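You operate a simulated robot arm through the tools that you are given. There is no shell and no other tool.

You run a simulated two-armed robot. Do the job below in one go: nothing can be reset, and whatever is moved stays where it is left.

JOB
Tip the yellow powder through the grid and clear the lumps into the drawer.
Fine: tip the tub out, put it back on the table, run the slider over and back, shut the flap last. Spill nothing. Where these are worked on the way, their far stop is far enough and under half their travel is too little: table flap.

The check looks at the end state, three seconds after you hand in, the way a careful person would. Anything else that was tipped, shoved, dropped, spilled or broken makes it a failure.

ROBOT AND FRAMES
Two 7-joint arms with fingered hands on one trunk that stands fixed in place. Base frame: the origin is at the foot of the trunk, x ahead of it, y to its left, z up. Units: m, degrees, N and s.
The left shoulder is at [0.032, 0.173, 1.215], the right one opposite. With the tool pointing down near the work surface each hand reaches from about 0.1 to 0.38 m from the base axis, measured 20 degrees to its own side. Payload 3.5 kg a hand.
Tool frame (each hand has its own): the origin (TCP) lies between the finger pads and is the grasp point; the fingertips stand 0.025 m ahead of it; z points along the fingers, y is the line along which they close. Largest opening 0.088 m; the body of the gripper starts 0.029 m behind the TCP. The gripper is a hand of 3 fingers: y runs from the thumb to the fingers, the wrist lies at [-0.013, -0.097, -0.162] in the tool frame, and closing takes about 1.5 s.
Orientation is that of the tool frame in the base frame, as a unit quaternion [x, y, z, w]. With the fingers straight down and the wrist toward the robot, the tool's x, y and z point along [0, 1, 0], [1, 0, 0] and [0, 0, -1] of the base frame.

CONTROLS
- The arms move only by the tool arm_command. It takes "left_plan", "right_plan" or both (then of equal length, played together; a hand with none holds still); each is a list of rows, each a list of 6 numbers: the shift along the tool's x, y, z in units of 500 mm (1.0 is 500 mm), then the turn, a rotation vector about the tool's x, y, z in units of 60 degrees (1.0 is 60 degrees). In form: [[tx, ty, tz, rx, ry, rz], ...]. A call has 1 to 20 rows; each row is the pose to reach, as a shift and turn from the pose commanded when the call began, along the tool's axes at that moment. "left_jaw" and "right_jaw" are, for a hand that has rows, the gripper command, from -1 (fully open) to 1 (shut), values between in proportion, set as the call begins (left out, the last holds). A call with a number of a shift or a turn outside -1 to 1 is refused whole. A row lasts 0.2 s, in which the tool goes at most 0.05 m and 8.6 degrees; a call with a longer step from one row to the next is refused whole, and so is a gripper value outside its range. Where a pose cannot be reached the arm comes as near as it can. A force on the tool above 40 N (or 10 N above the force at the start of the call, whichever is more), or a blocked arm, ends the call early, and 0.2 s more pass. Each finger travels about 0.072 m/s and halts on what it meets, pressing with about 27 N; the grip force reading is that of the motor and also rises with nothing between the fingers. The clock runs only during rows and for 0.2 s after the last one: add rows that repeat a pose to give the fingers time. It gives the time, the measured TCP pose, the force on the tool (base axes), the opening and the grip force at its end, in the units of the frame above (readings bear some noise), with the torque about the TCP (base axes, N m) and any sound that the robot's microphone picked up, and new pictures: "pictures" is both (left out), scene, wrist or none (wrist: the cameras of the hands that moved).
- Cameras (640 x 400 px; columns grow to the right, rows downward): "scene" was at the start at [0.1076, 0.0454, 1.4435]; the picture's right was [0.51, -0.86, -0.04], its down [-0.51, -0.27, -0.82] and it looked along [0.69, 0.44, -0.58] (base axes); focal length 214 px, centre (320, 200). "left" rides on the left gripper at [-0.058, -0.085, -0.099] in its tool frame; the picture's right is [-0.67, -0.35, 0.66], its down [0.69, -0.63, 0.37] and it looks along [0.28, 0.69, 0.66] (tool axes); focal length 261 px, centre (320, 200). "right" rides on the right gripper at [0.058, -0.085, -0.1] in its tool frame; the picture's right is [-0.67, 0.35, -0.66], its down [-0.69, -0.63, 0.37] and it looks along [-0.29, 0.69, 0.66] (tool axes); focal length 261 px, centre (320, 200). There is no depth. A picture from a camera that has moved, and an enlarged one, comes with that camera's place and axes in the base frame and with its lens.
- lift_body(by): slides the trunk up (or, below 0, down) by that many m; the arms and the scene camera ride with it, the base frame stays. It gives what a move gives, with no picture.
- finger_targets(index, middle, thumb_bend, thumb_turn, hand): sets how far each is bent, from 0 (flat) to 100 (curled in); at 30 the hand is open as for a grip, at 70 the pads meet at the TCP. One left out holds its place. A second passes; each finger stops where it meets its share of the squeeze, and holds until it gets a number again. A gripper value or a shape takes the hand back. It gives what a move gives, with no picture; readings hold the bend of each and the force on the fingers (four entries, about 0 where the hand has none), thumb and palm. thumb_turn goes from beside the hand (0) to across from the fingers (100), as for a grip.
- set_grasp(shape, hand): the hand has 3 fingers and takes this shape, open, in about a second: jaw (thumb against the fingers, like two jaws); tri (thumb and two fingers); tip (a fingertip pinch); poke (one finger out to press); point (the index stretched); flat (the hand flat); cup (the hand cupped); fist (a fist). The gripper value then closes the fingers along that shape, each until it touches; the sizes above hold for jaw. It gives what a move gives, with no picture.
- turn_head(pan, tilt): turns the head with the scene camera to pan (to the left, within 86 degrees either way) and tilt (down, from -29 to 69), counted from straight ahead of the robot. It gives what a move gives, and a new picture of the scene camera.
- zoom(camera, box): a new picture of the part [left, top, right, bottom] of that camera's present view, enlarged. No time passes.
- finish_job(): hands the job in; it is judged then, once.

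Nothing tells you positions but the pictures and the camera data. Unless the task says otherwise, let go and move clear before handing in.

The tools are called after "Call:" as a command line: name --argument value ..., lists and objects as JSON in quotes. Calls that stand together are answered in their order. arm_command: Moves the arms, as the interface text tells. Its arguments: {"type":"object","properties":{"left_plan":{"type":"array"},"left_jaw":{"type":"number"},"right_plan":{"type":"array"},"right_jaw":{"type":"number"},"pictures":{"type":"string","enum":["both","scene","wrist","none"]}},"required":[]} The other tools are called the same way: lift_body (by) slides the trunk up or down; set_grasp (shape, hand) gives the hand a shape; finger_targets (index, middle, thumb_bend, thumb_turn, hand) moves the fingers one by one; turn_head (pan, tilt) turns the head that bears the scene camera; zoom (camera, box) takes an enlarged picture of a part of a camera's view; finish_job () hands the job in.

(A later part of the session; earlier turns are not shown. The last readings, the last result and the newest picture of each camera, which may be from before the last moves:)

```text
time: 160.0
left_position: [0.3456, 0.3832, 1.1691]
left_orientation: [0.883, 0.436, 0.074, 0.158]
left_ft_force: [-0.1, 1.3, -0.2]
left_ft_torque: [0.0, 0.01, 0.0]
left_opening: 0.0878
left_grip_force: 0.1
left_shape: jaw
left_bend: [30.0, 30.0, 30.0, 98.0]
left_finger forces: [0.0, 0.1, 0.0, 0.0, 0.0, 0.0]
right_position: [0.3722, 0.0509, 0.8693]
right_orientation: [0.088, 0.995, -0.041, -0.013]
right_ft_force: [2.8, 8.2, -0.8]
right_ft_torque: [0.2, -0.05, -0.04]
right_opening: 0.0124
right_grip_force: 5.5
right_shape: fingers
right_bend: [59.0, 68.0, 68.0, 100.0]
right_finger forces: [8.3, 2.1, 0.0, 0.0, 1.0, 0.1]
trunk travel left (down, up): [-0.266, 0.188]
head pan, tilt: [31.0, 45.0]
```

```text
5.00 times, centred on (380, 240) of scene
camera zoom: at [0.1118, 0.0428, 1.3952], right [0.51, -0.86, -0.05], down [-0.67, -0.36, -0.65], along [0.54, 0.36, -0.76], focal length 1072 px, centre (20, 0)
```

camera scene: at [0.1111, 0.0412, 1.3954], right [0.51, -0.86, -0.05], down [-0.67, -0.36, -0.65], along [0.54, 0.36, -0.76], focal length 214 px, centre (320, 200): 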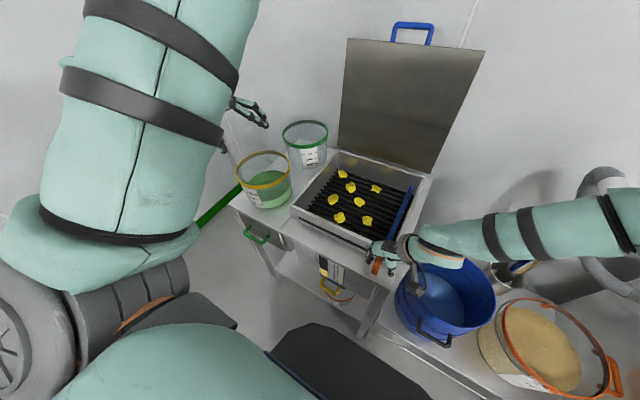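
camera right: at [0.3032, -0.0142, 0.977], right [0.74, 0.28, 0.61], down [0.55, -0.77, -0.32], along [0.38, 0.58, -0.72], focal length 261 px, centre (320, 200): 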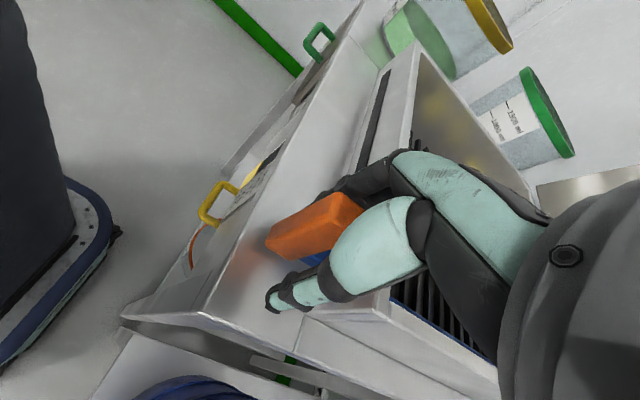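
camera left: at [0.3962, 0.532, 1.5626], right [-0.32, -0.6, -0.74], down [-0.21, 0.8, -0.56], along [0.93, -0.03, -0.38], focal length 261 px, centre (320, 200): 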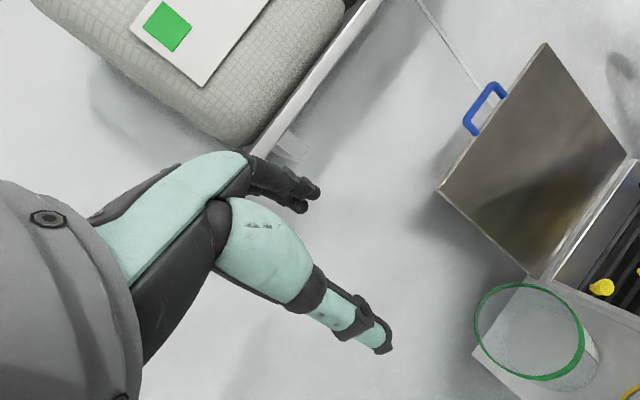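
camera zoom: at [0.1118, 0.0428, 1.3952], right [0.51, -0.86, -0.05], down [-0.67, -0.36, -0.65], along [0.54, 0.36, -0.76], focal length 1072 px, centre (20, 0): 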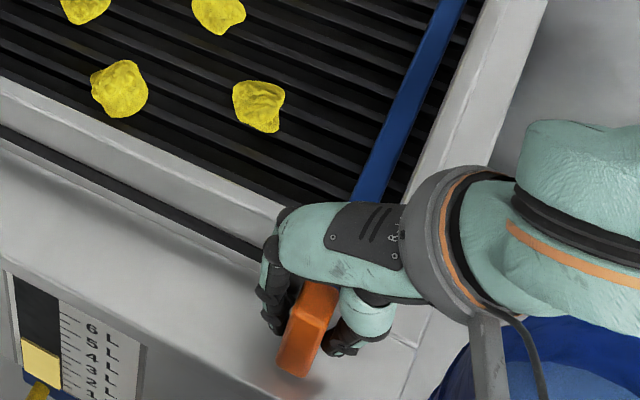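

Gripped. Now I'll run the slider to the left slowly.

Call:
arm_command --right_plan '[[0.007, 0.039, -0.003, 0, 0, 0], [0.014, 0.078, -0.0065, 0, 0, 0], [0.021, 0.118, -0.01, 0, 0, 0], [0.028, 0.157, -0.013, 0, 0, 0], [0.035, 0.196, -0.016, 0, 0, 0], [0.042, 0.235, -0.0195, 0, 0, 0], [0.049, 0.275, -0.023, 0, 0, 0], [0.056, 0.314, -0.026, 0, 0, 0]]'

Call:
zoom --camera "scene" --box '[270, 150, 450, 290]'

```text
time: 161.4
left_position: [0.3375, 0.3815, 1.1712]
left_orientation: [0.883, 0.435, 0.078, 0.159]
left_ft_force: [-0.4, 0.4, 0.0]
left_ft_torque: [-0.01, 0.0, 0.01]
left_opening: 0.088
left_grip_force: 0.1
left_shape: jaw
left_bend: [30.0, 30.0, 30.0, 98.0]
left_finger forces: [0.1, 0.1, 0.1, 0.1, 0.0, 0.0]
right_position: [0.3888, 0.1559, 0.883]
right_orientation: [0.124, 0.992, -0.019, -0.031]
right_ft_force: [-25.5, 5.3, -3.8]
right_ft_torque: [-0.11, 0.15, 0.66]
right_opening: 0.0001
right_grip_force: 12.3
right_shape: fingers
right_bend: [70.0, 70.0, 70.0, 100.0]
right_finger forces: [0.0, 23.4, 0.0, 0.1, 0.0, 0.1]
trunk travel left (down, up): [-0.266, 0.188]
head pan, tilt: [31.0, 45.0]
stopped in row 6 (right hand): the force on the tool passed its limit at 59 N (the readings are from after the stop); the commanded pose is now the measured one
camera scene: at [0.1047, 0.0415, 1.3958], right [0.51, -0.86, -0.05], down [-0.67, -0.36, -0.65], along [0.54, 0.36, -0.76], focal length 214 px, centre (320, 200)
camera right: at [0.3178, 0.0911, 0.9883], right [0.78, 0.19, 0.6], down [0.49, -0.79, -0.38], along [0.4, 0.58, -0.71], focal length 261 px, centre (320, 200)
```

scene: 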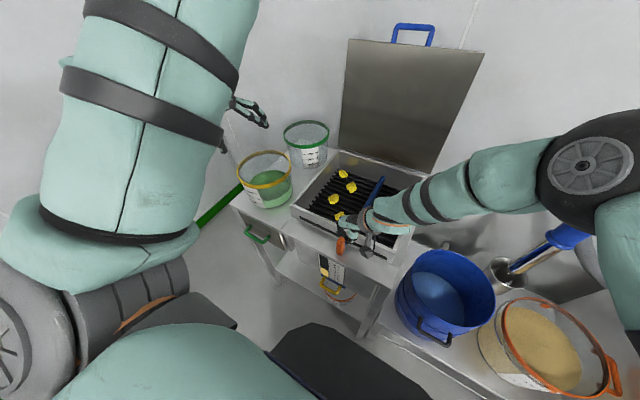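
right: 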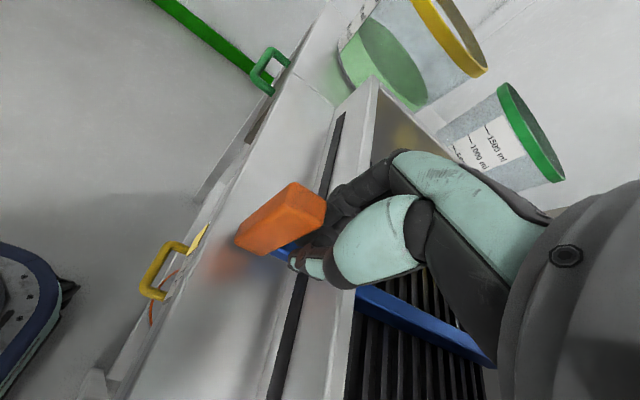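

```text
2.86 times, centred on (360, 220) of scene
camera zoom: at [0.1047, 0.0415, 1.3958], right [0.51, -0.86, -0.05], down [-0.67, -0.36, -0.65], along [0.54, 0.36, -0.76], focal length 613 px, centre (206, 143)
```

zoom: 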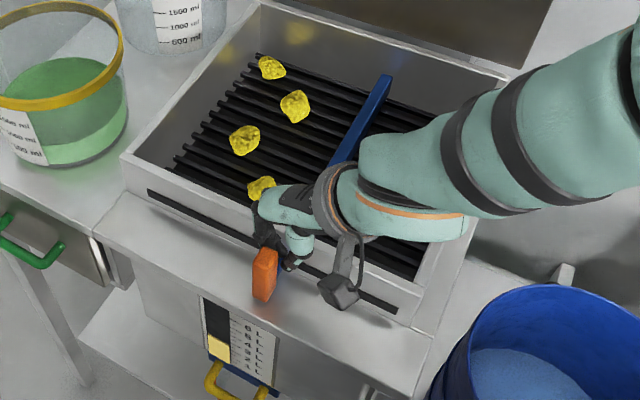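

The slider moved about a third of the way, but the hand drifted onto the box's front wall behind the knob. I'll ease back 1.4 cm and keep pushing the rod left.

Call:
arm_command --right_plan '[[0.027, -0.007, 0.01, 0, 0, 0], [0.027, -0.007, 0.01, 0, 0, 0], [0.037, 0.032, 0.01, 0, 0, 0], [0.047, 0.07, 0.01, 0, 0, 0], [0.056, 0.109, 0.01, 0, 0, 0], [0.066, 0.148, 0.01, 0, 0, 0], [0.076, 0.186, 0.01, 0, 0, 0]]'

Call:
zoom --camera "scene" --box '[250, 140, 430, 280]'

```text
time: 162.3
left_position: [0.3375, 0.3834, 1.1719]
left_orientation: [0.883, 0.435, 0.077, 0.158]
left_ft_force: [-0.3, -1.1, 0.8]
left_ft_torque: [0.02, 0.03, -0.02]
left_opening: 0.088
left_grip_force: 0.0
left_shape: jaw
left_bend: [30.0, 30.0, 30.0, 98.0]
left_finger forces: [0.0, 0.1, 0.0, 0.0, 0.0, 0.0]
right_position: [0.389, 0.1733, 0.8896]
right_orientation: [0.148, 0.988, 0.0, -0.045]
right_ft_force: [-19.6, 0.9, -0.6]
right_ft_torque: [0.02, 0.21, 0.24]
right_opening: 0.0
right_grip_force: 8.8
right_shape: fingers
right_bend: [70.0, 70.0, 70.0, 100.0]
right_finger forces: [0.0, 18.1, 0.0, 0.0, 0.0, 0.0]
trunk travel left (down, up): [-0.266, 0.188]
head pan, tilt: [31.0, 45.0]
stopped in row 4 (right hand): the force on the tool passed its limit at 77 N (the readings are from after the stop); the commanded pose is now the measured one
camera scene: at [0.103, 0.0425, 1.3959], right [0.51, -0.86, -0.05], down [-0.67, -0.37, -0.65], along [0.54, 0.36, -0.76], focal length 214 px, centre (320, 200)
camera right: at [0.3169, 0.1087, 0.9949], right [0.8, 0.13, 0.59], down [0.44, -0.8, -0.42], along [0.42, 0.59, -0.69], focal length 261 px, centre (320, 200)
```

scene: 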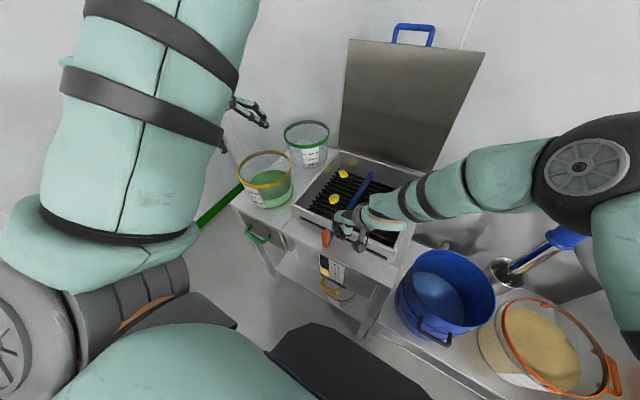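
right: 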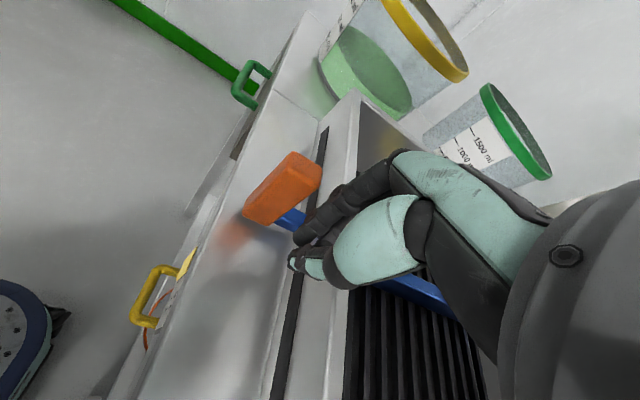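

```text
2.86 times, centred on (340, 210) of scene
camera zoom: at [0.103, 0.0425, 1.3959], right [0.51, -0.86, -0.05], down [-0.67, -0.37, -0.65], along [0.54, 0.36, -0.76], focal length 613 px, centre (263, 171)
```

zoom: 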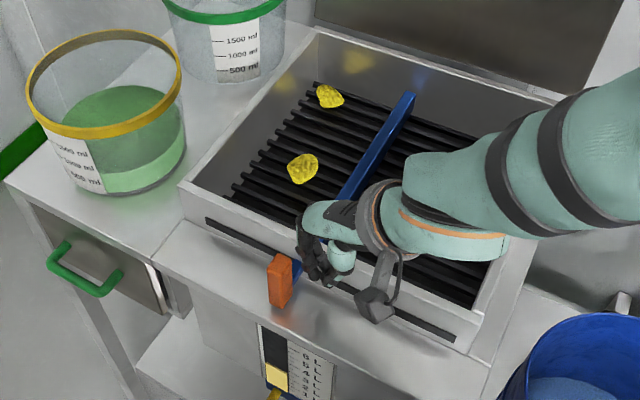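

The knob is now at y≈0.21, about halfway, but my fingers are wedged between knob and wall. I'll lift out, straighten the hand, and come back to push the knob's right face cleanly.

Call:
arm_command --right_plan '[[0.01, -0.015, -0.02, 0, 0, 0], [0.02, -0.03, -0.06, 0, 0, 0], [0.032, -0.031, -0.1, -0.008, -0.042, 0.025], [0.032, -0.031, -0.14, -0.015, -0.085, 0.049], [0.032, -0.031, -0.14, -0.015, -0.085, 0.049]]'

Call:
zoom --camera "scene" --box '[250, 140, 430, 280]'

```text
time: 163.5
left_position: [0.3427, 0.3826, 1.1696]
left_orientation: [0.883, 0.436, 0.076, 0.157]
left_ft_force: [-0.2, 0.2, -0.5]
left_ft_torque: [0.03, 0.0, 0.03]
left_opening: 0.0877
left_grip_force: 0.0
left_shape: jaw
left_bend: [30.0, 30.0, 30.0, 98.0]
left_finger forces: [0.1, 0.0, 0.1, 0.1, 0.0, 0.0]
right_position: [0.3806, 0.1637, 0.9569]
right_orientation: [0.171, 0.985, -0.001, 0.003]
right_ft_force: [-0.4, 0.0, -0.3]
right_ft_torque: [-0.01, 0.01, 0.0]
right_opening: 0.0
right_grip_force: 0.2
right_shape: fingers
right_bend: [70.0, 70.0, 70.0, 100.0]
right_finger forces: [0.0, 0.1, 0.0, 0.0, 0.0, 0.0]
trunk travel left (down, up): [-0.266, 0.188]
head pan, tilt: [31.0, 45.0]
camera scene: at [0.111, 0.0413, 1.3953], right [0.51, -0.86, -0.05], down [-0.67, -0.36, -0.65], along [0.54, 0.36, -0.76], focal length 214 px, centre (320, 200)
camera right: at [0.2961, 0.103, 1.0568], right [0.74, 0.1, 0.66], down [0.43, -0.82, -0.36], along [0.51, 0.56, -0.66], focal length 261 px, centre (320, 200)
```

scene: 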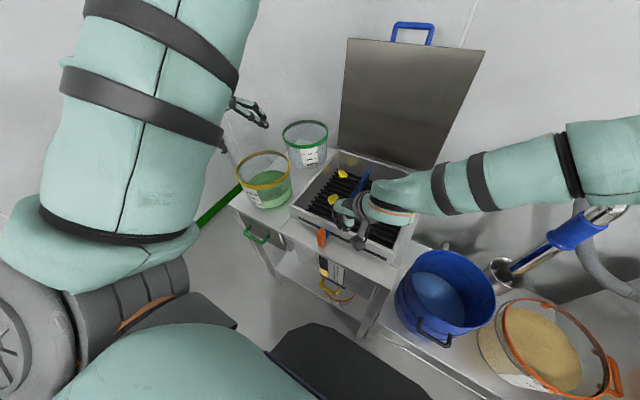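
right: 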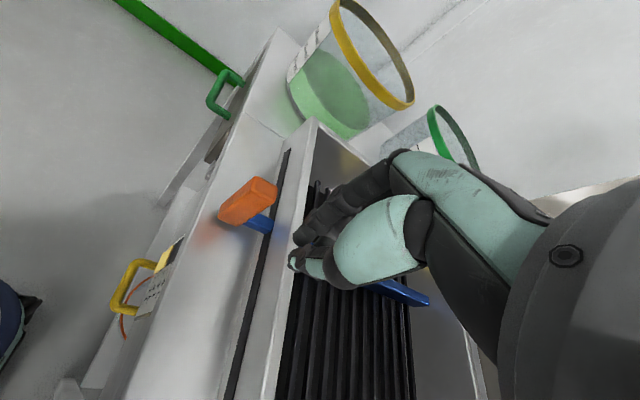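

```text
2.86 times, centred on (340, 210) of scene
camera zoom: at [0.111, 0.0413, 1.3953], right [0.51, -0.86, -0.05], down [-0.67, -0.36, -0.65], along [0.54, 0.36, -0.76], focal length 613 px, centre (263, 171)
```

zoom: 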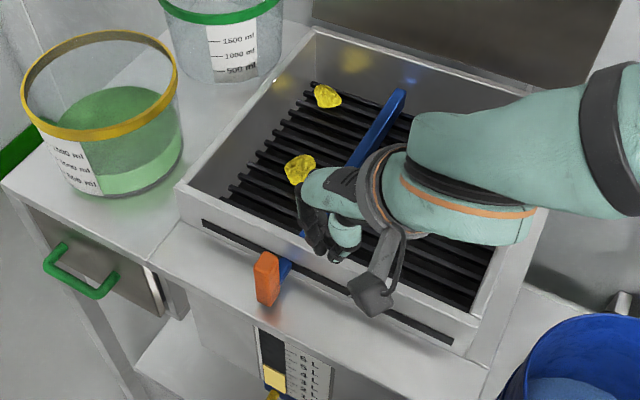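

The knob is at about (0.371, 0.223). I'll come down with closed fingers just to its right, then push left.

Call:
arm_command --right_plan '[[0.015, -0.002, 0.04, 0, 0, 0], [0.03, -0.002, 0.09, 0, 0, 0], [0.03, -0.002, 0.14, 0, 0, 0], [0.03, -0.002, 0.185, 0, 0, 0], [0.03, -0.002, 0.185, 0, 0, 0]]'

Call:
zoom --camera "scene" --box '[270, 180, 390, 270]'

```text
time: 164.7
left_position: [0.3438, 0.3819, 1.1688]
left_orientation: [0.883, 0.436, 0.076, 0.157]
left_ft_force: [-0.1, 0.8, -0.6]
left_ft_torque: [-0.01, 0.0, 0.0]
left_opening: 0.088
left_grip_force: 0.0
left_shape: jaw
left_bend: [30.0, 30.0, 30.0, 98.0]
left_finger forces: [0.1, 0.0, 0.0, 0.0, 0.0, 0.0]
right_position: [0.365, 0.1678, 0.869]
right_orientation: [0.172, 0.985, 0.0, 0.002]
right_ft_force: [-0.5, 0.7, 0.3]
right_ft_torque: [0.01, 0.02, 0.0]
right_opening: 0.0
right_grip_force: 0.1
right_shape: fingers
right_bend: [70.0, 70.0, 70.0, 100.0]
right_finger forces: [0.0, 0.0, 0.1, 0.0, 0.0, 0.1]
trunk travel left (down, up): [-0.266, 0.188]
head pan, tilt: [31.0, 45.0]
camera scene: at [0.111, 0.0412, 1.3954], right [0.51, -0.86, -0.05], down [-0.67, -0.36, -0.65], along [0.54, 0.36, -0.76], focal length 214 px, centre (320, 200)
camera right: at [0.2804, 0.1076, 0.9678], right [0.74, 0.1, 0.66], down [0.43, -0.82, -0.36], along [0.51, 0.56, -0.66], focal length 261 px, centre (320, 200)
```

scene: 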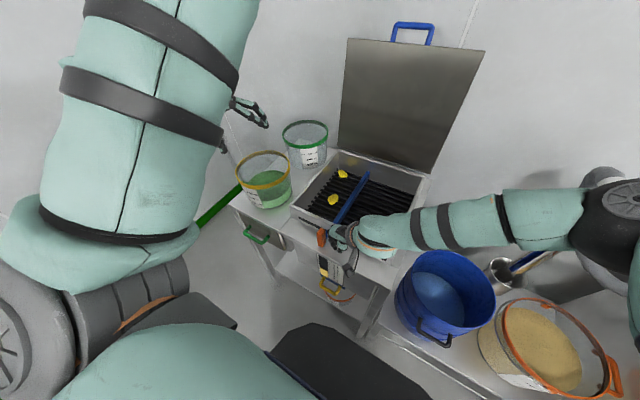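
right: 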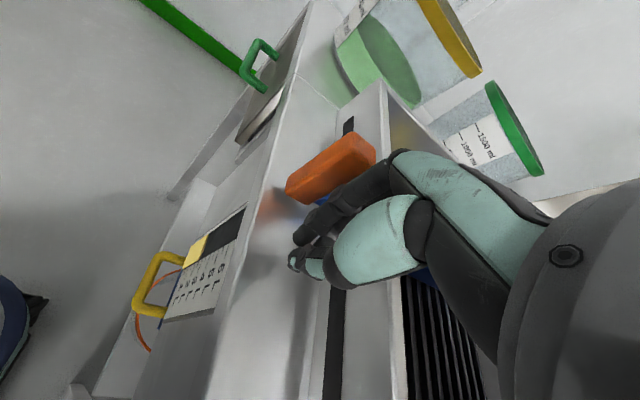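

```text
4.44 times, centred on (330, 225) of scene
camera zoom: at [0.111, 0.0412, 1.3954], right [0.51, -0.86, -0.05], down [-0.67, -0.36, -0.65], along [0.54, 0.36, -0.76], focal length 953 px, centre (276, 89)
```

zoom: 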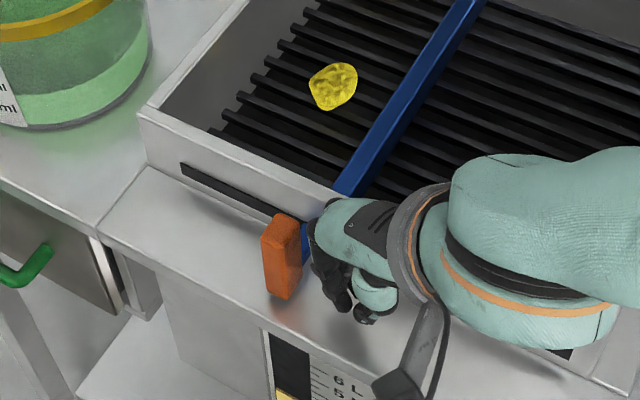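

Good contact position. Pushing left toward the far stop.

Call:
arm_command --right_plan '[[0.014, 0.032, 0, 0, 0, 0], [0.028, 0.064, 0, 0, 0, 0], [0.041, 0.096, 0, 0, 0, 0], [0.054, 0.128, 0, 0, 0, 0], [0.067, 0.16, 0, 0, 0, 0], [0.08, 0.192, 0, 0, 0, 0], [0.093, 0.224, 0, 0, 0, 0], [0.1, 0.24, 0, 0, 0, 0]]'

Call:
zoom --camera "scene" --box '[250, 150, 390, 260]'

```text
time: 166.5
left_position: [0.3359, 0.3821, 1.1714]
left_orientation: [0.883, 0.436, 0.079, 0.158]
left_ft_force: [-0.2, 0.0, -0.1]
left_ft_torque: [-0.03, -0.03, 0.01]
left_opening: 0.0882
left_grip_force: 0.1
left_shape: jaw
left_bend: [30.0, 30.0, 30.0, 98.0]
left_finger forces: [0.0, 0.0, 0.0, 0.0, 0.0, 0.0]
right_position: [0.3842, 0.2846, 0.8781]
right_orientation: [0.196, 0.981, 0.009, 0.009]
right_ft_force: [-24.9, -6.3, 7.8]
right_ft_torque: [0.11, -0.2, 0.29]
right_opening: 0.0
right_grip_force: 12.7
right_shape: fingers
right_bend: [70.0, 70.0, 69.0, 100.0]
right_finger forces: [0.2, 25.7, 0.1, 0.1, 0.0, 0.1]
trunk travel left (down, up): [-0.266, 0.188]
head pan, tilt: [31.0, 45.0]
camera scene: at [0.1033, 0.0409, 1.3961], right [0.51, -0.86, -0.05], down [-0.67, -0.36, -0.65], along [0.54, 0.36, -0.76], focal length 214 px, centre (320, 200)
camera right: at [0.2963, 0.2288, 0.976], right [0.74, 0.06, 0.67], down [0.4, -0.84, -0.37], along [0.54, 0.54, -0.64], focal length 261 px, centre (320, 200)
```

scene: 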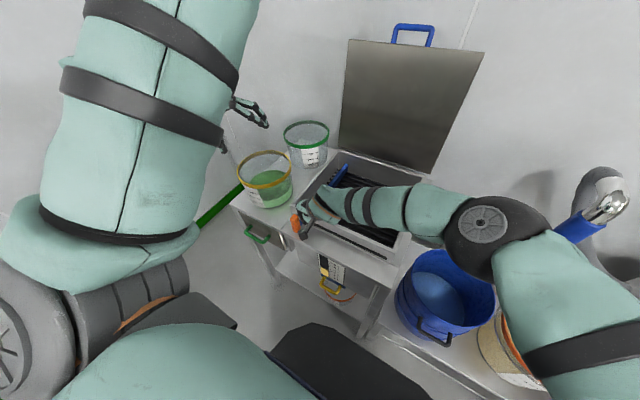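
right: 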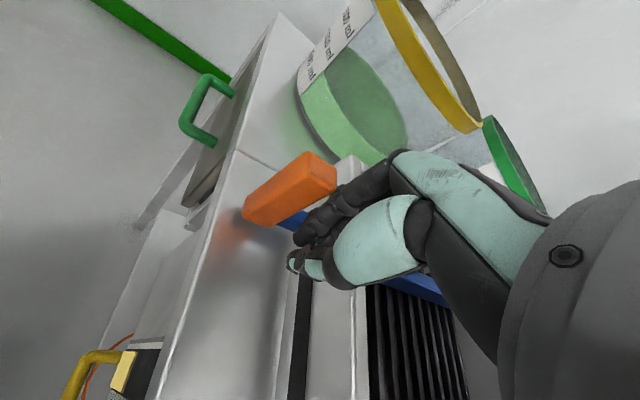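

```text
3.64 times, centred on (320, 205) of scene
camera zoom: at [0.1033, 0.0409, 1.3961], right [0.51, -0.86, -0.05], down [-0.67, -0.36, -0.65], along [0.54, 0.36, -0.76], focal length 780 px, centre (320, 182)
```

zoom: 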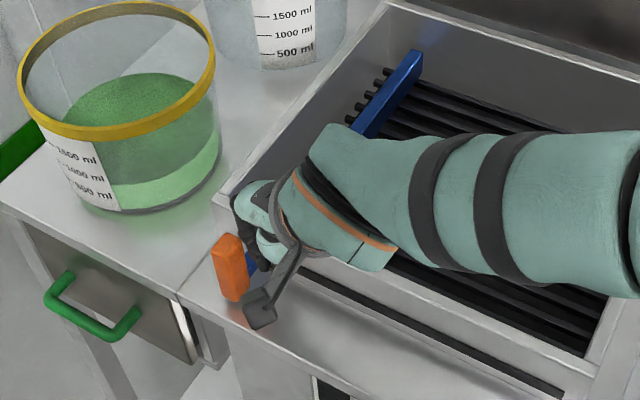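

The slider is near the left end. I'll lift the hand out and look at where the wiper and lumps are.

Call:
arm_command --right_plan '[[0, -0.01, -0.03, 0, 0, 0], [0, -0.04, -0.08, 0, 0, 0], [0, -0.08, -0.14, 0, 0, 0], [0, -0.14, -0.2, 0, 0, 0], [0, -0.2, -0.26, 0, 0, 0], [0, -0.2, -0.26, 0, 0, 0]]'

Call:
zoom --camera "scene" --box '[250, 150, 410, 270]'

Call:
zoom --camera "right" --box '[120, 0, 440, 250]'

```text
time: 167.9
left_position: [0.3441, 0.3824, 1.1698]
left_orientation: [0.883, 0.436, 0.076, 0.158]
left_ft_force: [-0.2, 0.1, -1.1]
left_ft_torque: [-0.03, -0.01, 0.0]
left_opening: 0.0881
left_grip_force: 0.2
left_shape: jaw
left_bend: [30.0, 30.0, 30.0, 98.0]
left_finger forces: [0.0, 0.0, 0.1, 0.0, 0.1, 0.0]
right_position: [0.3245, 0.2033, 0.9948]
right_orientation: [0.171, 0.985, 0.0, 0.003]
right_ft_force: [0.2, 0.1, -0.3]
right_ft_torque: [-0.03, -0.01, -0.01]
right_opening: 0.0
right_grip_force: 0.1
right_shape: fingers
right_bend: [70.0, 70.0, 70.0, 100.0]
right_finger forces: [0.0, 0.0, 0.1, 0.0, 0.1, 0.1]
trunk travel left (down, up): [-0.266, 0.188]
head pan, tilt: [31.0, 45.0]
camera scene: at [0.1112, 0.0418, 1.3953], right [0.51, -0.86, -0.05], down [-0.67, -0.36, -0.65], along [0.54, 0.36, -0.76], focal length 214 px, centre (320, 200)
camera right: at [0.2409, 0.1428, 1.0944], right [0.74, 0.1, 0.66], down [0.43, -0.82, -0.36], along [0.51, 0.56, -0.66], focal length 261 px, centre (320, 200)
```

scene: 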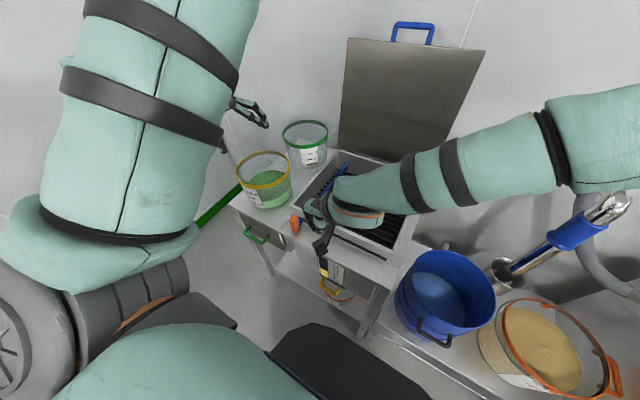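
right: 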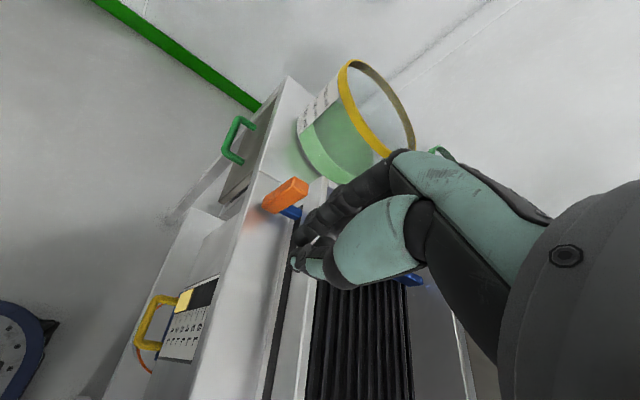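

```text
3.33 times, centred on (330, 210) of scene
camera zoom: at [0.1112, 0.0418, 1.3953], right [0.51, -0.86, -0.05], down [-0.67, -0.36, -0.65], along [0.54, 0.36, -0.76], focal length 715 px, centre (287, 167)
```

zoom: 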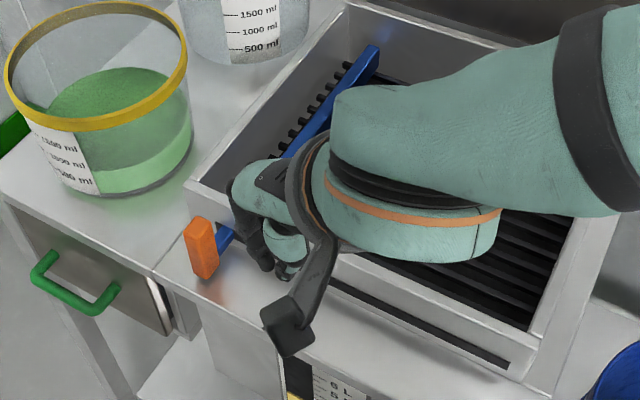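

```text
1.60 times, centred on (280, 125) of right
camera zoom: at [0.2409, 0.1428, 1.0944], right [0.74, 0.1, 0.66], down [0.43, -0.82, -0.36], along [0.51, 0.56, -0.66], focal length 417 px, centre (384, 320)
```

zoom: 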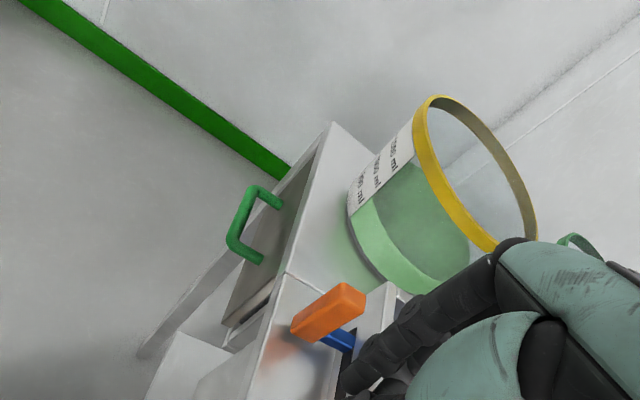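

The wiper is close to the left end with no lumps left beside it. I'll press the knob once more to be sure it's at its stop.

Call:
arm_command --right_plan '[[-0.016, 0.06, 0.04, 0, 0, 0], [-0.0316, 0.105, 0.12, 0, 0, 0], [-0.0316, 0.105, 0.2, 0, 0, 0], [-0.0316, 0.105, 0.252, 0, 0, 0], [-0.0316, 0.105, 0.252, 0, 0, 0], [-0.021, 0.135, 0.252, 0, 0, 0], [-0.01, 0.165, 0.252, 0, 0, 0], [0.0, 0.19, 0.252, 0, 0, 0], [0.008, 0.215, 0.252, 0, 0, 0], [0.008, 0.215, 0.252, 0, 0, 0]]'

Call:
zoom --camera "scene" --box '[250, 150, 410, 270]'

```text
time: 170.2
left_position: [0.3345, 0.3812, 1.1739]
left_orientation: [0.883, 0.435, 0.08, 0.159]
left_ft_force: [-0.3, -0.5, 0.3]
left_ft_torque: [-0.01, 0.0, -0.01]
left_opening: 0.0879
left_grip_force: 0.1
left_shape: jaw
left_bend: [30.0, 30.0, 30.0, 98.0]
left_finger forces: [0.0, 0.0, 0.0, 0.0, 0.0, 0.1]
right_position: [0.3883, 0.2916, 0.8901]
right_orientation: [0.205, 0.979, 0.014, 0.005]
right_ft_force: [-44.2, 12.5, 25.9]
right_ft_torque: [0.19, 0.05, 0.26]
right_opening: 0.0001
right_grip_force: 25.2
right_shape: fingers
right_bend: [70.0, 73.0, 69.0, 100.0]
right_finger forces: [0.0, 50.3, 0.1, 0.0, 0.1, 0.0]
trunk travel left (down, up): [-0.266, 0.188]
head pan, tilt: [31.0, 45.0]
stopped in row 10 (right hand): the force on the tool passed its limit at 44 N (the readings are from after the stop); the commanded pose is now the measured one
camera scene: at [0.0989, 0.0417, 1.3968], right [0.51, -0.86, -0.04], down [-0.66, -0.37, -0.65], along [0.54, 0.36, -0.76], focal length 214 px, centre (320, 200)
camera right: at [0.3015, 0.2345, 0.9871], right [0.74, 0.03, 0.67], down [0.38, -0.84, -0.38], along [0.55, 0.54, -0.64], focal length 261 px, centre (320, 200)
```

scene: 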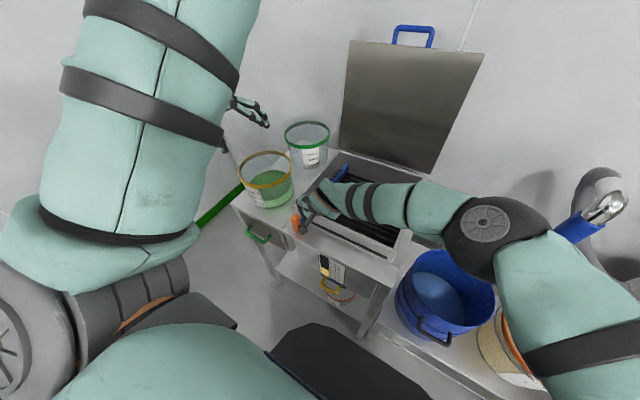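
right: 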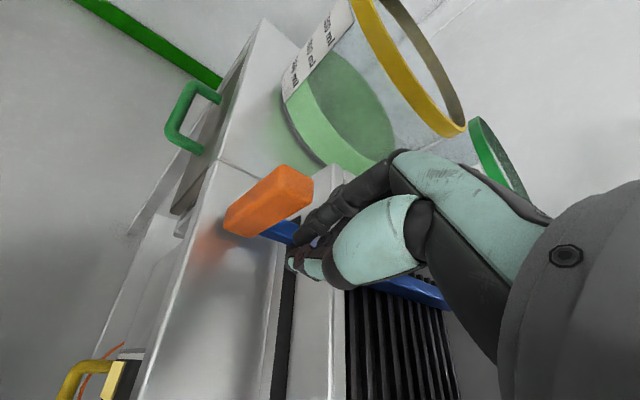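

```text
3.33 times, centred on (330, 210) of scene
camera zoom: at [0.0989, 0.0417, 1.3968], right [0.51, -0.86, -0.04], down [-0.66, -0.37, -0.65], along [0.54, 0.36, -0.76], focal length 715 px, centre (287, 167)
```

zoom: 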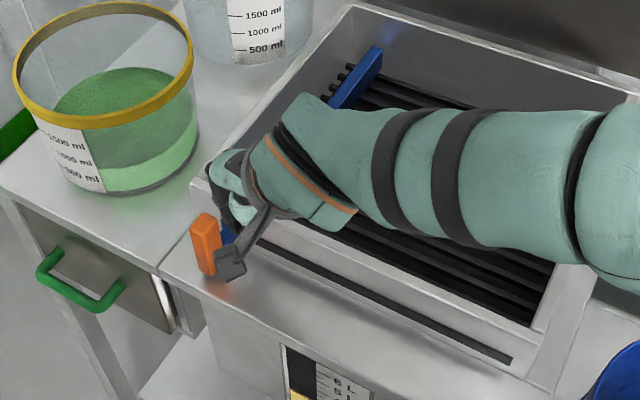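

The slider sits firmly at its left stop (knob y≈0.318) and the lumps are gone from the grid's left side. Now I'll lift out, open the hand slightly, and straddle the knob to bring it back.

Call:
arm_command --right_plan '[[0.01, -0.01, -0.02, 0, 0, 0], [0.03, -0.02, -0.06, 0, 0, -0.03], [0.05, -0.01, -0.1, 0, 0, -0.063], [0.05, 0.0, -0.13, 0, 0, -0.063], [0.05, 0.0, -0.13, 0, 0, -0.063]]' --pictures "none"

Call:
finger_targets --hand "right" --index 46 --middle 46 --thumb_bend 46 --thumb_turn 100

Call:
arm_command --right_plan '[[0, 0, 0, 0, 0, 0]]'

Call:
zoom --camera "scene" --box '[250, 150, 410, 270]'

```text
time: 171.4
left_position: [0.3446, 0.3813, 1.1704]
left_orientation: [0.883, 0.435, 0.076, 0.156]
left_ft_force: [-0.2, -0.7, 0.0]
left_ft_torque: [-0.03, 0.01, -0.04]
left_opening: 0.0884
left_grip_force: 0.0
left_shape: jaw
left_bend: [30.0, 30.0, 30.0, 98.0]
left_finger forces: [0.0, 0.1, 0.0, 0.1, 0.0, 0.1]
right_position: [0.3744, 0.2953, 0.9499]
right_orientation: [0.173, 0.985, 0.011, 0.002]
right_ft_force: [0.9, -0.1, 0.6]
right_ft_torque: [0.01, 0.04, 0.01]
right_opening: 0.0
right_grip_force: 0.1
right_shape: fingers
right_bend: [70.0, 70.0, 70.0, 100.0]
right_finger forces: [0.0, 0.1, 0.0, 0.1, 0.0, 0.0]
trunk travel left (down, up): [-0.266, 0.188]
head pan, tilt: [31.0, 45.0]
```

```text
time: 172.4
left_position: [0.3454, 0.3824, 1.1687]
left_orientation: [0.884, 0.435, 0.075, 0.157]
left_ft_force: [0.2, 0.1, 0.5]
left_ft_torque: [0.03, 0.02, -0.01]
left_opening: 0.0882
left_grip_force: 0.0
left_shape: jaw
left_bend: [30.0, 30.0, 30.0, 98.0]
left_finger forces: [0.1, 0.1, 0.1, 0.0, 0.0, 0.0]
right_position: [0.3768, 0.2974, 0.9522]
right_orientation: [0.174, 0.985, 0.013, 0.004]
right_ft_force: [0.1, -0.2, 0.2]
right_ft_torque: [-0.03, 0.0, 0.01]
right_opening: 0.0498
right_grip_force: 0.1
right_shape: fingers
right_bend: [46.0, 46.0, 46.0, 100.0]
right_finger forces: [0.0, 0.0, 0.0, 0.0, 0.1, 0.0]
trunk travel left (down, up): [-0.266, 0.188]
head pan, tilt: [31.0, 45.0]
```

```text
time: 172.8
left_position: [0.3452, 0.3819, 1.1704]
left_orientation: [0.883, 0.435, 0.076, 0.158]
left_ft_force: [0.4, 0.8, 0.4]
left_ft_torque: [0.03, -0.02, -0.01]
left_opening: 0.0881
left_grip_force: 0.0
left_shape: jaw
left_bend: [30.0, 30.0, 30.0, 98.0]
left_finger forces: [0.0, 0.1, 0.0, 0.0, 0.0, 0.0]
right_position: [0.3773, 0.2958, 0.9519]
right_orientation: [0.174, 0.985, 0.012, 0.004]
right_ft_force: [-0.7, 0.4, -0.8]
right_ft_torque: [0.0, -0.01, 0.0]
right_opening: 0.0496
right_grip_force: 0.2
right_shape: fingers
right_bend: [46.0, 46.0, 46.0, 100.0]
right_finger forces: [0.1, 0.0, 0.1, 0.0, 0.0, 0.1]
trunk travel left (down, up): [-0.266, 0.188]
head pan, tilt: [31.0, 45.0]
camera scene: at [0.1112, 0.0412, 1.3953], right [0.51, -0.86, -0.05], down [-0.67, -0.36, -0.65], along [0.54, 0.36, -0.76], focal length 214 px, centre (320, 200)
camera right: at [0.292, 0.2354, 1.0492], right [0.74, 0.08, 0.67], down [0.43, -0.82, -0.38], along [0.52, 0.57, -0.64], focal length 261 px, centre (320, 200)
```

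scene: 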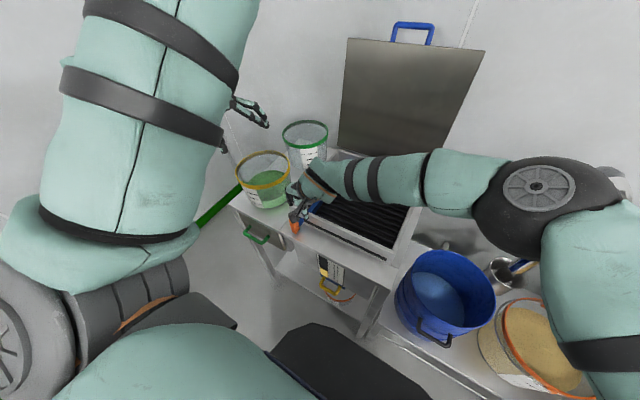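
right: 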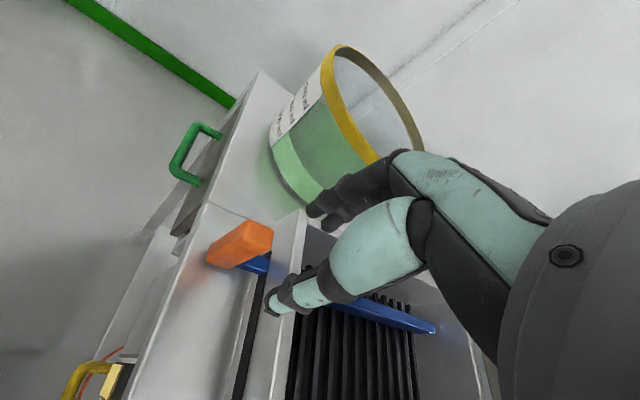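

```text
3.33 times, centred on (330, 210) of scene
camera zoom: at [0.1112, 0.0412, 1.3953], right [0.51, -0.86, -0.05], down [-0.67, -0.36, -0.65], along [0.54, 0.36, -0.76], focal length 715 px, centre (287, 167)
```

zoom: 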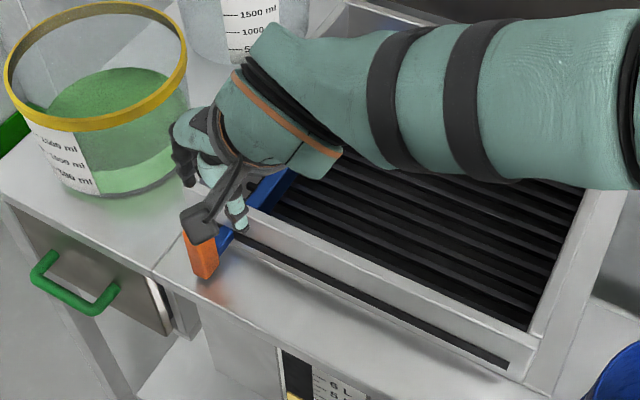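

The knob is at about (0.369, 0.320). I'll move over it, slightly on the near side, and lower to straddle it.

Call:
arm_command --right_plan '[[0.026, 0.016, 0.0, 0, 0, 0], [0.052, 0.032, 0.03, 0, 0, 0], [0.052, 0.032, 0.08, 0, 0, 0], [0.052, 0.032, 0.13, 0, 0, 0], [0.052, 0.032, 0.168, 0, 0, 0], [0.052, 0.032, 0.168, 0, 0, 0]]'

Call:
zoom --camera "scene" --box '[260, 180, 360, 260]'

Call:
zoom --camera "right" --box '[180, 140, 420, 340]'

```text
time: 173.9
left_position: [0.3421, 0.3811, 1.1701]
left_orientation: [0.884, 0.434, 0.076, 0.157]
left_ft_force: [-0.2, -0.9, 0.2]
left_ft_torque: [-0.03, -0.01, 0.0]
left_opening: 0.0881
left_grip_force: 0.1
left_shape: jaw
left_bend: [30.0, 30.0, 30.0, 98.0]
left_finger forces: [0.1, 0.0, 0.0, 0.1, 0.0, 0.0]
right_position: [0.425, 0.2984, 0.9085]
right_orientation: [0.224, 0.974, 0.03, 0.02]
right_ft_force: [-3.1, 2.3, 14.8]
right_ft_torque: [-0.4, 0.33, -0.12]
right_opening: 0.051
right_grip_force: 7.1
right_shape: fingers
right_bend: [46.0, 46.0, 46.0, 98.0]
right_finger forces: [0.0, 0.1, 0.0, 0.0, 14.2, 0.1]
trunk travel left (down, up): [-0.266, 0.188]
head pan, tilt: [31.0, 45.0]
stopped in row 5 (right hand): the force on the tool passed its limit at 68 N (the readings are from after the stop); the commanded pose is now the measured one
camera scene: at [0.1082, 0.0402, 1.3957], right [0.51, -0.86, -0.05], down [-0.67, -0.36, -0.65], along [0.54, 0.36, -0.76], focal length 214 px, centre (320, 200)
camera right: at [0.3302, 0.2423, 1.0007], right [0.72, -0.01, 0.69], down [0.36, -0.85, -0.39], along [0.59, 0.53, -0.6], focal length 261 px, centre (320, 200)
```

scene: 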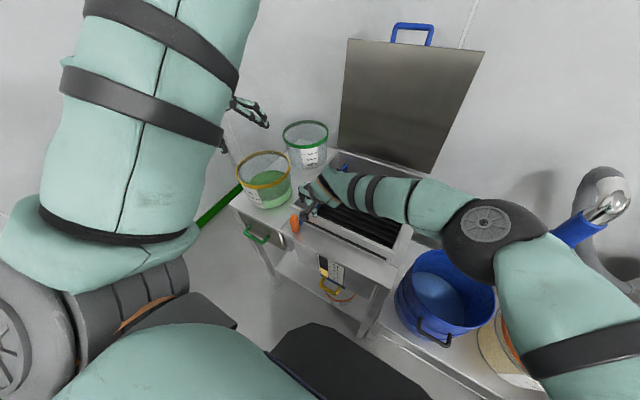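
right: 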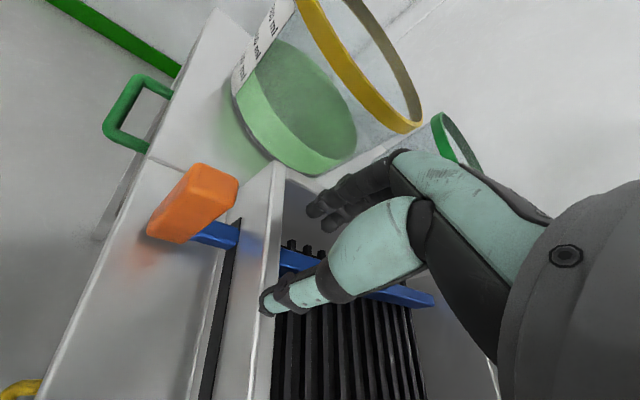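

```text
5.00 times, centred on (310, 220) of scene
camera zoom: at [0.1082, 0.0402, 1.3957], right [0.51, -0.86, -0.05], down [-0.67, -0.36, -0.65], along [0.54, 0.36, -0.76], focal length 1072 px, centre (370, 100)
```

zoom: 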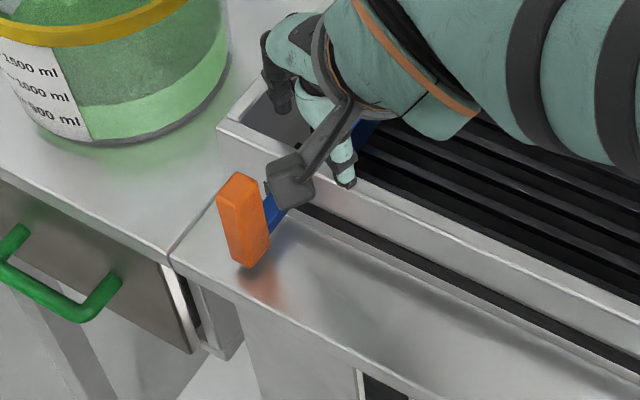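

```text
2.00 times, centred on (300, 240) of right
camera zoom: at [0.3302, 0.2423, 1.0007], right [0.72, -0.01, 0.69], down [0.36, -0.85, -0.39], along [0.59, 0.53, -0.6], focal length 521 px, centre (360, 120)
```

zoom: 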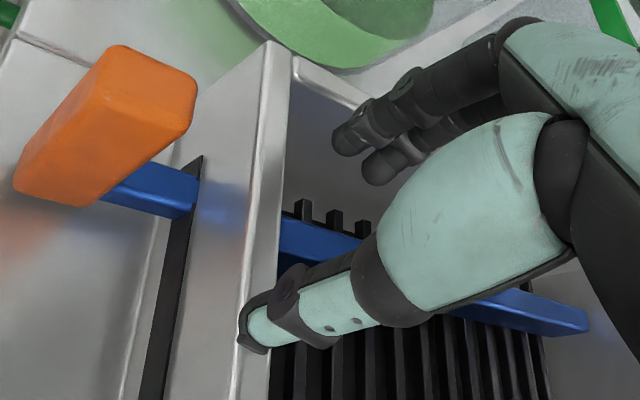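

The right arm can't hold x≈0.36 that far left with the hand upright, and the thumb ended on the front wall. I'll lift off and tilt the hand so the forearm stays further right.

Call:
arm_command --right_plan '[[0.0, -0.02, -0.06, 0, 0, 0], [0.01, -0.04, -0.12, 0, 0, 0], [0.02, -0.06, -0.16, -0.11, 0.023, -0.05], [0.03, -0.08, -0.188, -0.22, 0.046, -0.1], [0.041, -0.099, -0.188, -0.33, 0.07, -0.155], [0.041, -0.099, -0.188, -0.43, 0.09, -0.2], [0.041, -0.099, -0.188, -0.519, 0.113, -0.246], [0.041, -0.099, -0.188, -0.519, 0.113, -0.246]]'

Call:
zoom --camera "scene" --box '[250, 150, 410, 270]'

```text
time: 175.7
left_position: [0.3454, 0.381, 1.1705]
left_orientation: [0.883, 0.435, 0.076, 0.158]
left_ft_force: [-0.2, -0.3, -0.1]
left_ft_torque: [-0.03, -0.01, 0.02]
left_opening: 0.0882
left_grip_force: 0.1
left_shape: jaw
left_bend: [30.0, 30.0, 30.0, 98.0]
left_finger forces: [0.0, 0.0, 0.0, 0.0, 0.0, 0.0]
right_position: [0.3816, 0.2584, 0.9978]
right_orientation: [0.08, 0.951, 0.299, 0.025]
right_ft_force: [-0.5, -0.1, 0.0]
right_ft_torque: [0.0, -0.02, -0.03]
right_opening: 0.05
right_grip_force: 0.0
right_shape: fingers
right_bend: [46.0, 46.0, 46.0, 99.0]
right_finger forces: [0.1, 0.0, 0.0, 0.0, 0.0, 0.1]
trunk travel left (down, up): [-0.266, 0.188]
head pan, tilt: [31.0, 45.0]
camera scene: at [0.1109, 0.0414, 1.3954], right [0.51, -0.86, -0.05], down [-0.67, -0.36, -0.65], along [0.54, 0.36, -0.76], focal length 214 px, centre (320, 200)
camera right: at [0.3018, 0.1456, 1.0308], right [0.64, -0.2, 0.74], down [0.62, -0.42, -0.66], along [0.44, 0.89, -0.14], focal length 261 px, centre (320, 200)
```

scene: 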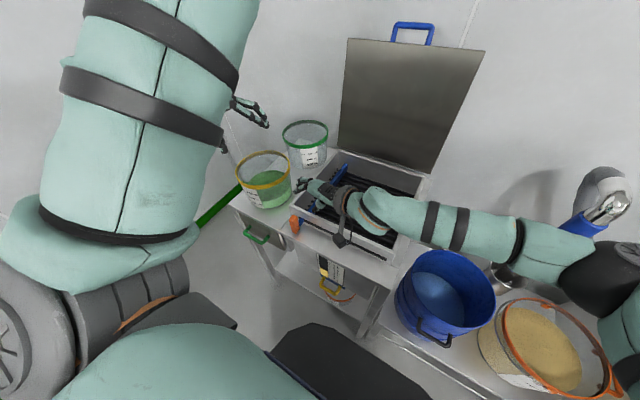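
right: 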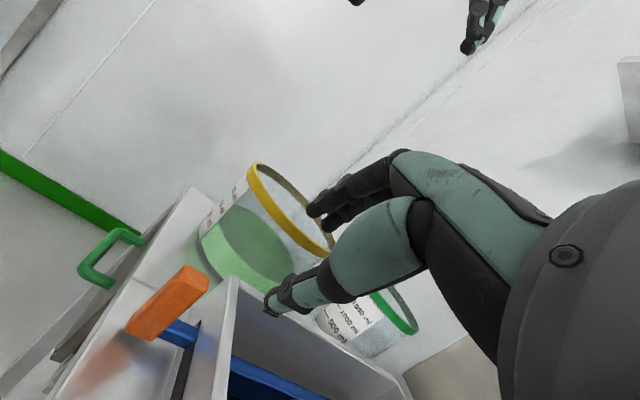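

```text
3.33 times, centred on (330, 210) of scene
camera zoom: at [0.1109, 0.0414, 1.3954], right [0.51, -0.86, -0.05], down [-0.67, -0.36, -0.65], along [0.54, 0.36, -0.76], focal length 715 px, centre (287, 167)
```

zoom: 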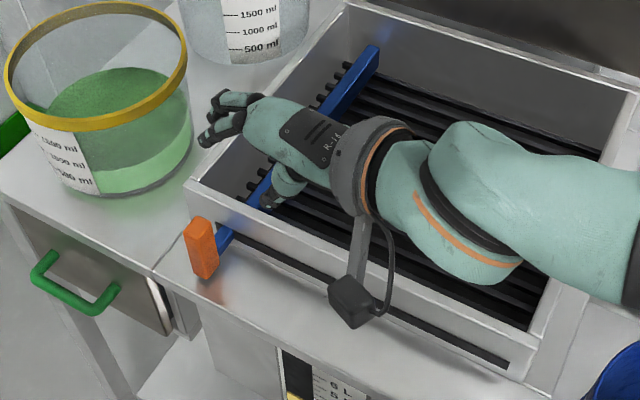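

Tracking is good with the tilted hand. I'll set a milder tilt with the hand pointing left and hover over the knob.

Call:
arm_command --right_plan '[[0.015, 0.008, 0.03, 0.05, 0.023, -0.045], [0.033, 0.017, 0.06, 0.12, 0.056, -0.108], [0.05, 0.026, 0.1, 0.19, 0.085, -0.165], [0.067, 0.0346, 0.141, 0.2474, 0.1124, -0.2172], [0.067, 0.0346, 0.141, 0.2474, 0.1124, -0.2172]]'

Call:
zoom --camera "scene" --box '[260, 180, 360, 260]'

Call:
zoom --camera "right" --box '[80, 140, 400, 390]'

```text
time: 176.9
left_position: [0.3452, 0.3816, 1.1697]
left_orientation: [0.883, 0.436, 0.076, 0.157]
left_ft_force: [0.3, -0.6, 0.0]
left_ft_torque: [-0.01, 0.02, 0.0]
left_opening: 0.0882
left_grip_force: 0.1
left_shape: jaw
left_bend: [30.0, 30.0, 30.0, 98.0]
left_finger forces: [0.0, 0.0, 0.0, 0.0, 0.1, 0.0]
right_position: [0.3636, 0.3145, 0.9547]
right_orientation: [-0.035, 0.984, 0.176, -0.006]
right_ft_force: [-0.5, 1.1, 0.6]
right_ft_torque: [0.02, 0.01, 0.02]
right_opening: 0.0502
right_grip_force: 0.1
right_shape: fingers
right_bend: [46.0, 46.0, 46.0, 99.0]
right_finger forces: [0.0, 0.1, 0.0, 0.1, 0.0, 0.0]
trunk travel left (down, up): [-0.266, 0.188]
head pan, tilt: [31.0, 45.0]
camera scene: at [0.1118, 0.0402, 1.3953], right [0.51, -0.86, -0.05], down [-0.67, -0.36, -0.65], along [0.54, 0.36, -0.76], focal length 214 px, centre (320, 200)
camera right: at [0.3145, 0.1978, 1.0177], right [0.66, 0.15, 0.74], down [0.72, -0.41, -0.56], along [0.22, 0.9, -0.38], focal length 261 px, centre (320, 200)
```

scene: 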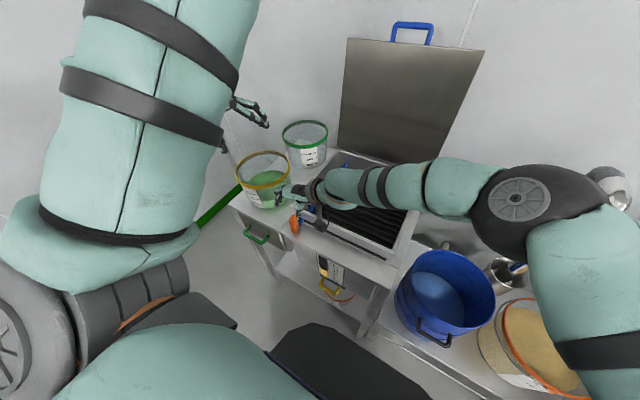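
right: 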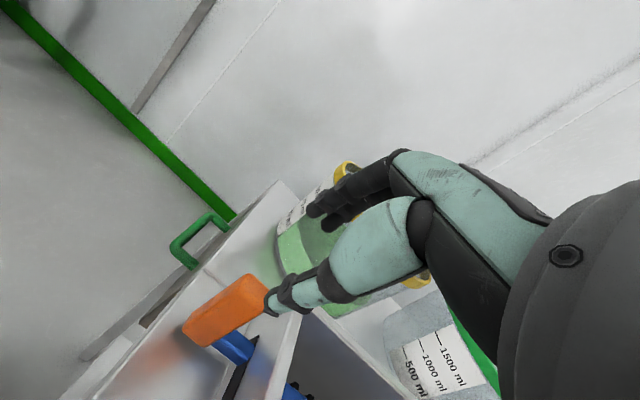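

```text
5.00 times, centred on (310, 220) of scene
camera zoom: at [0.1118, 0.0402, 1.3953], right [0.51, -0.86, -0.05], down [-0.67, -0.36, -0.65], along [0.54, 0.36, -0.76], focal length 1072 px, centre (370, 100)
```

zoom: 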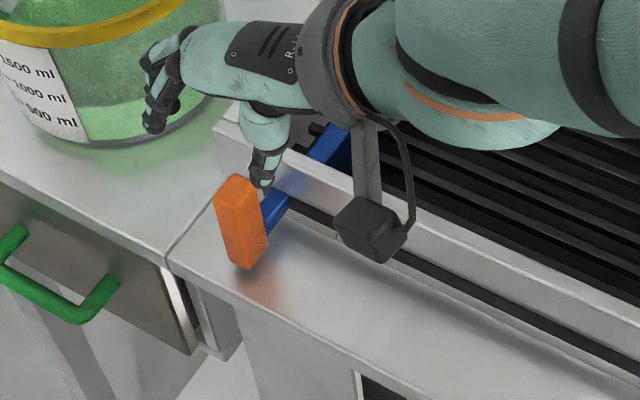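

```text
1.60 times, centred on (240, 265) of right
camera zoom: at [0.3145, 0.1978, 1.0177], right [0.66, 0.15, 0.74], down [0.72, -0.41, -0.56], along [0.22, 0.9, -0.38], focal length 417 px, centre (448, 96)
```

zoom: 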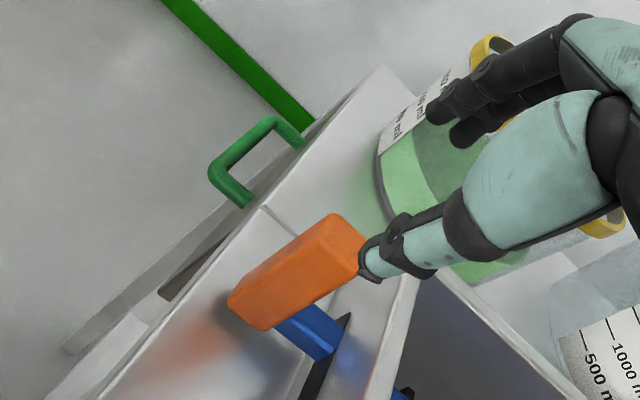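

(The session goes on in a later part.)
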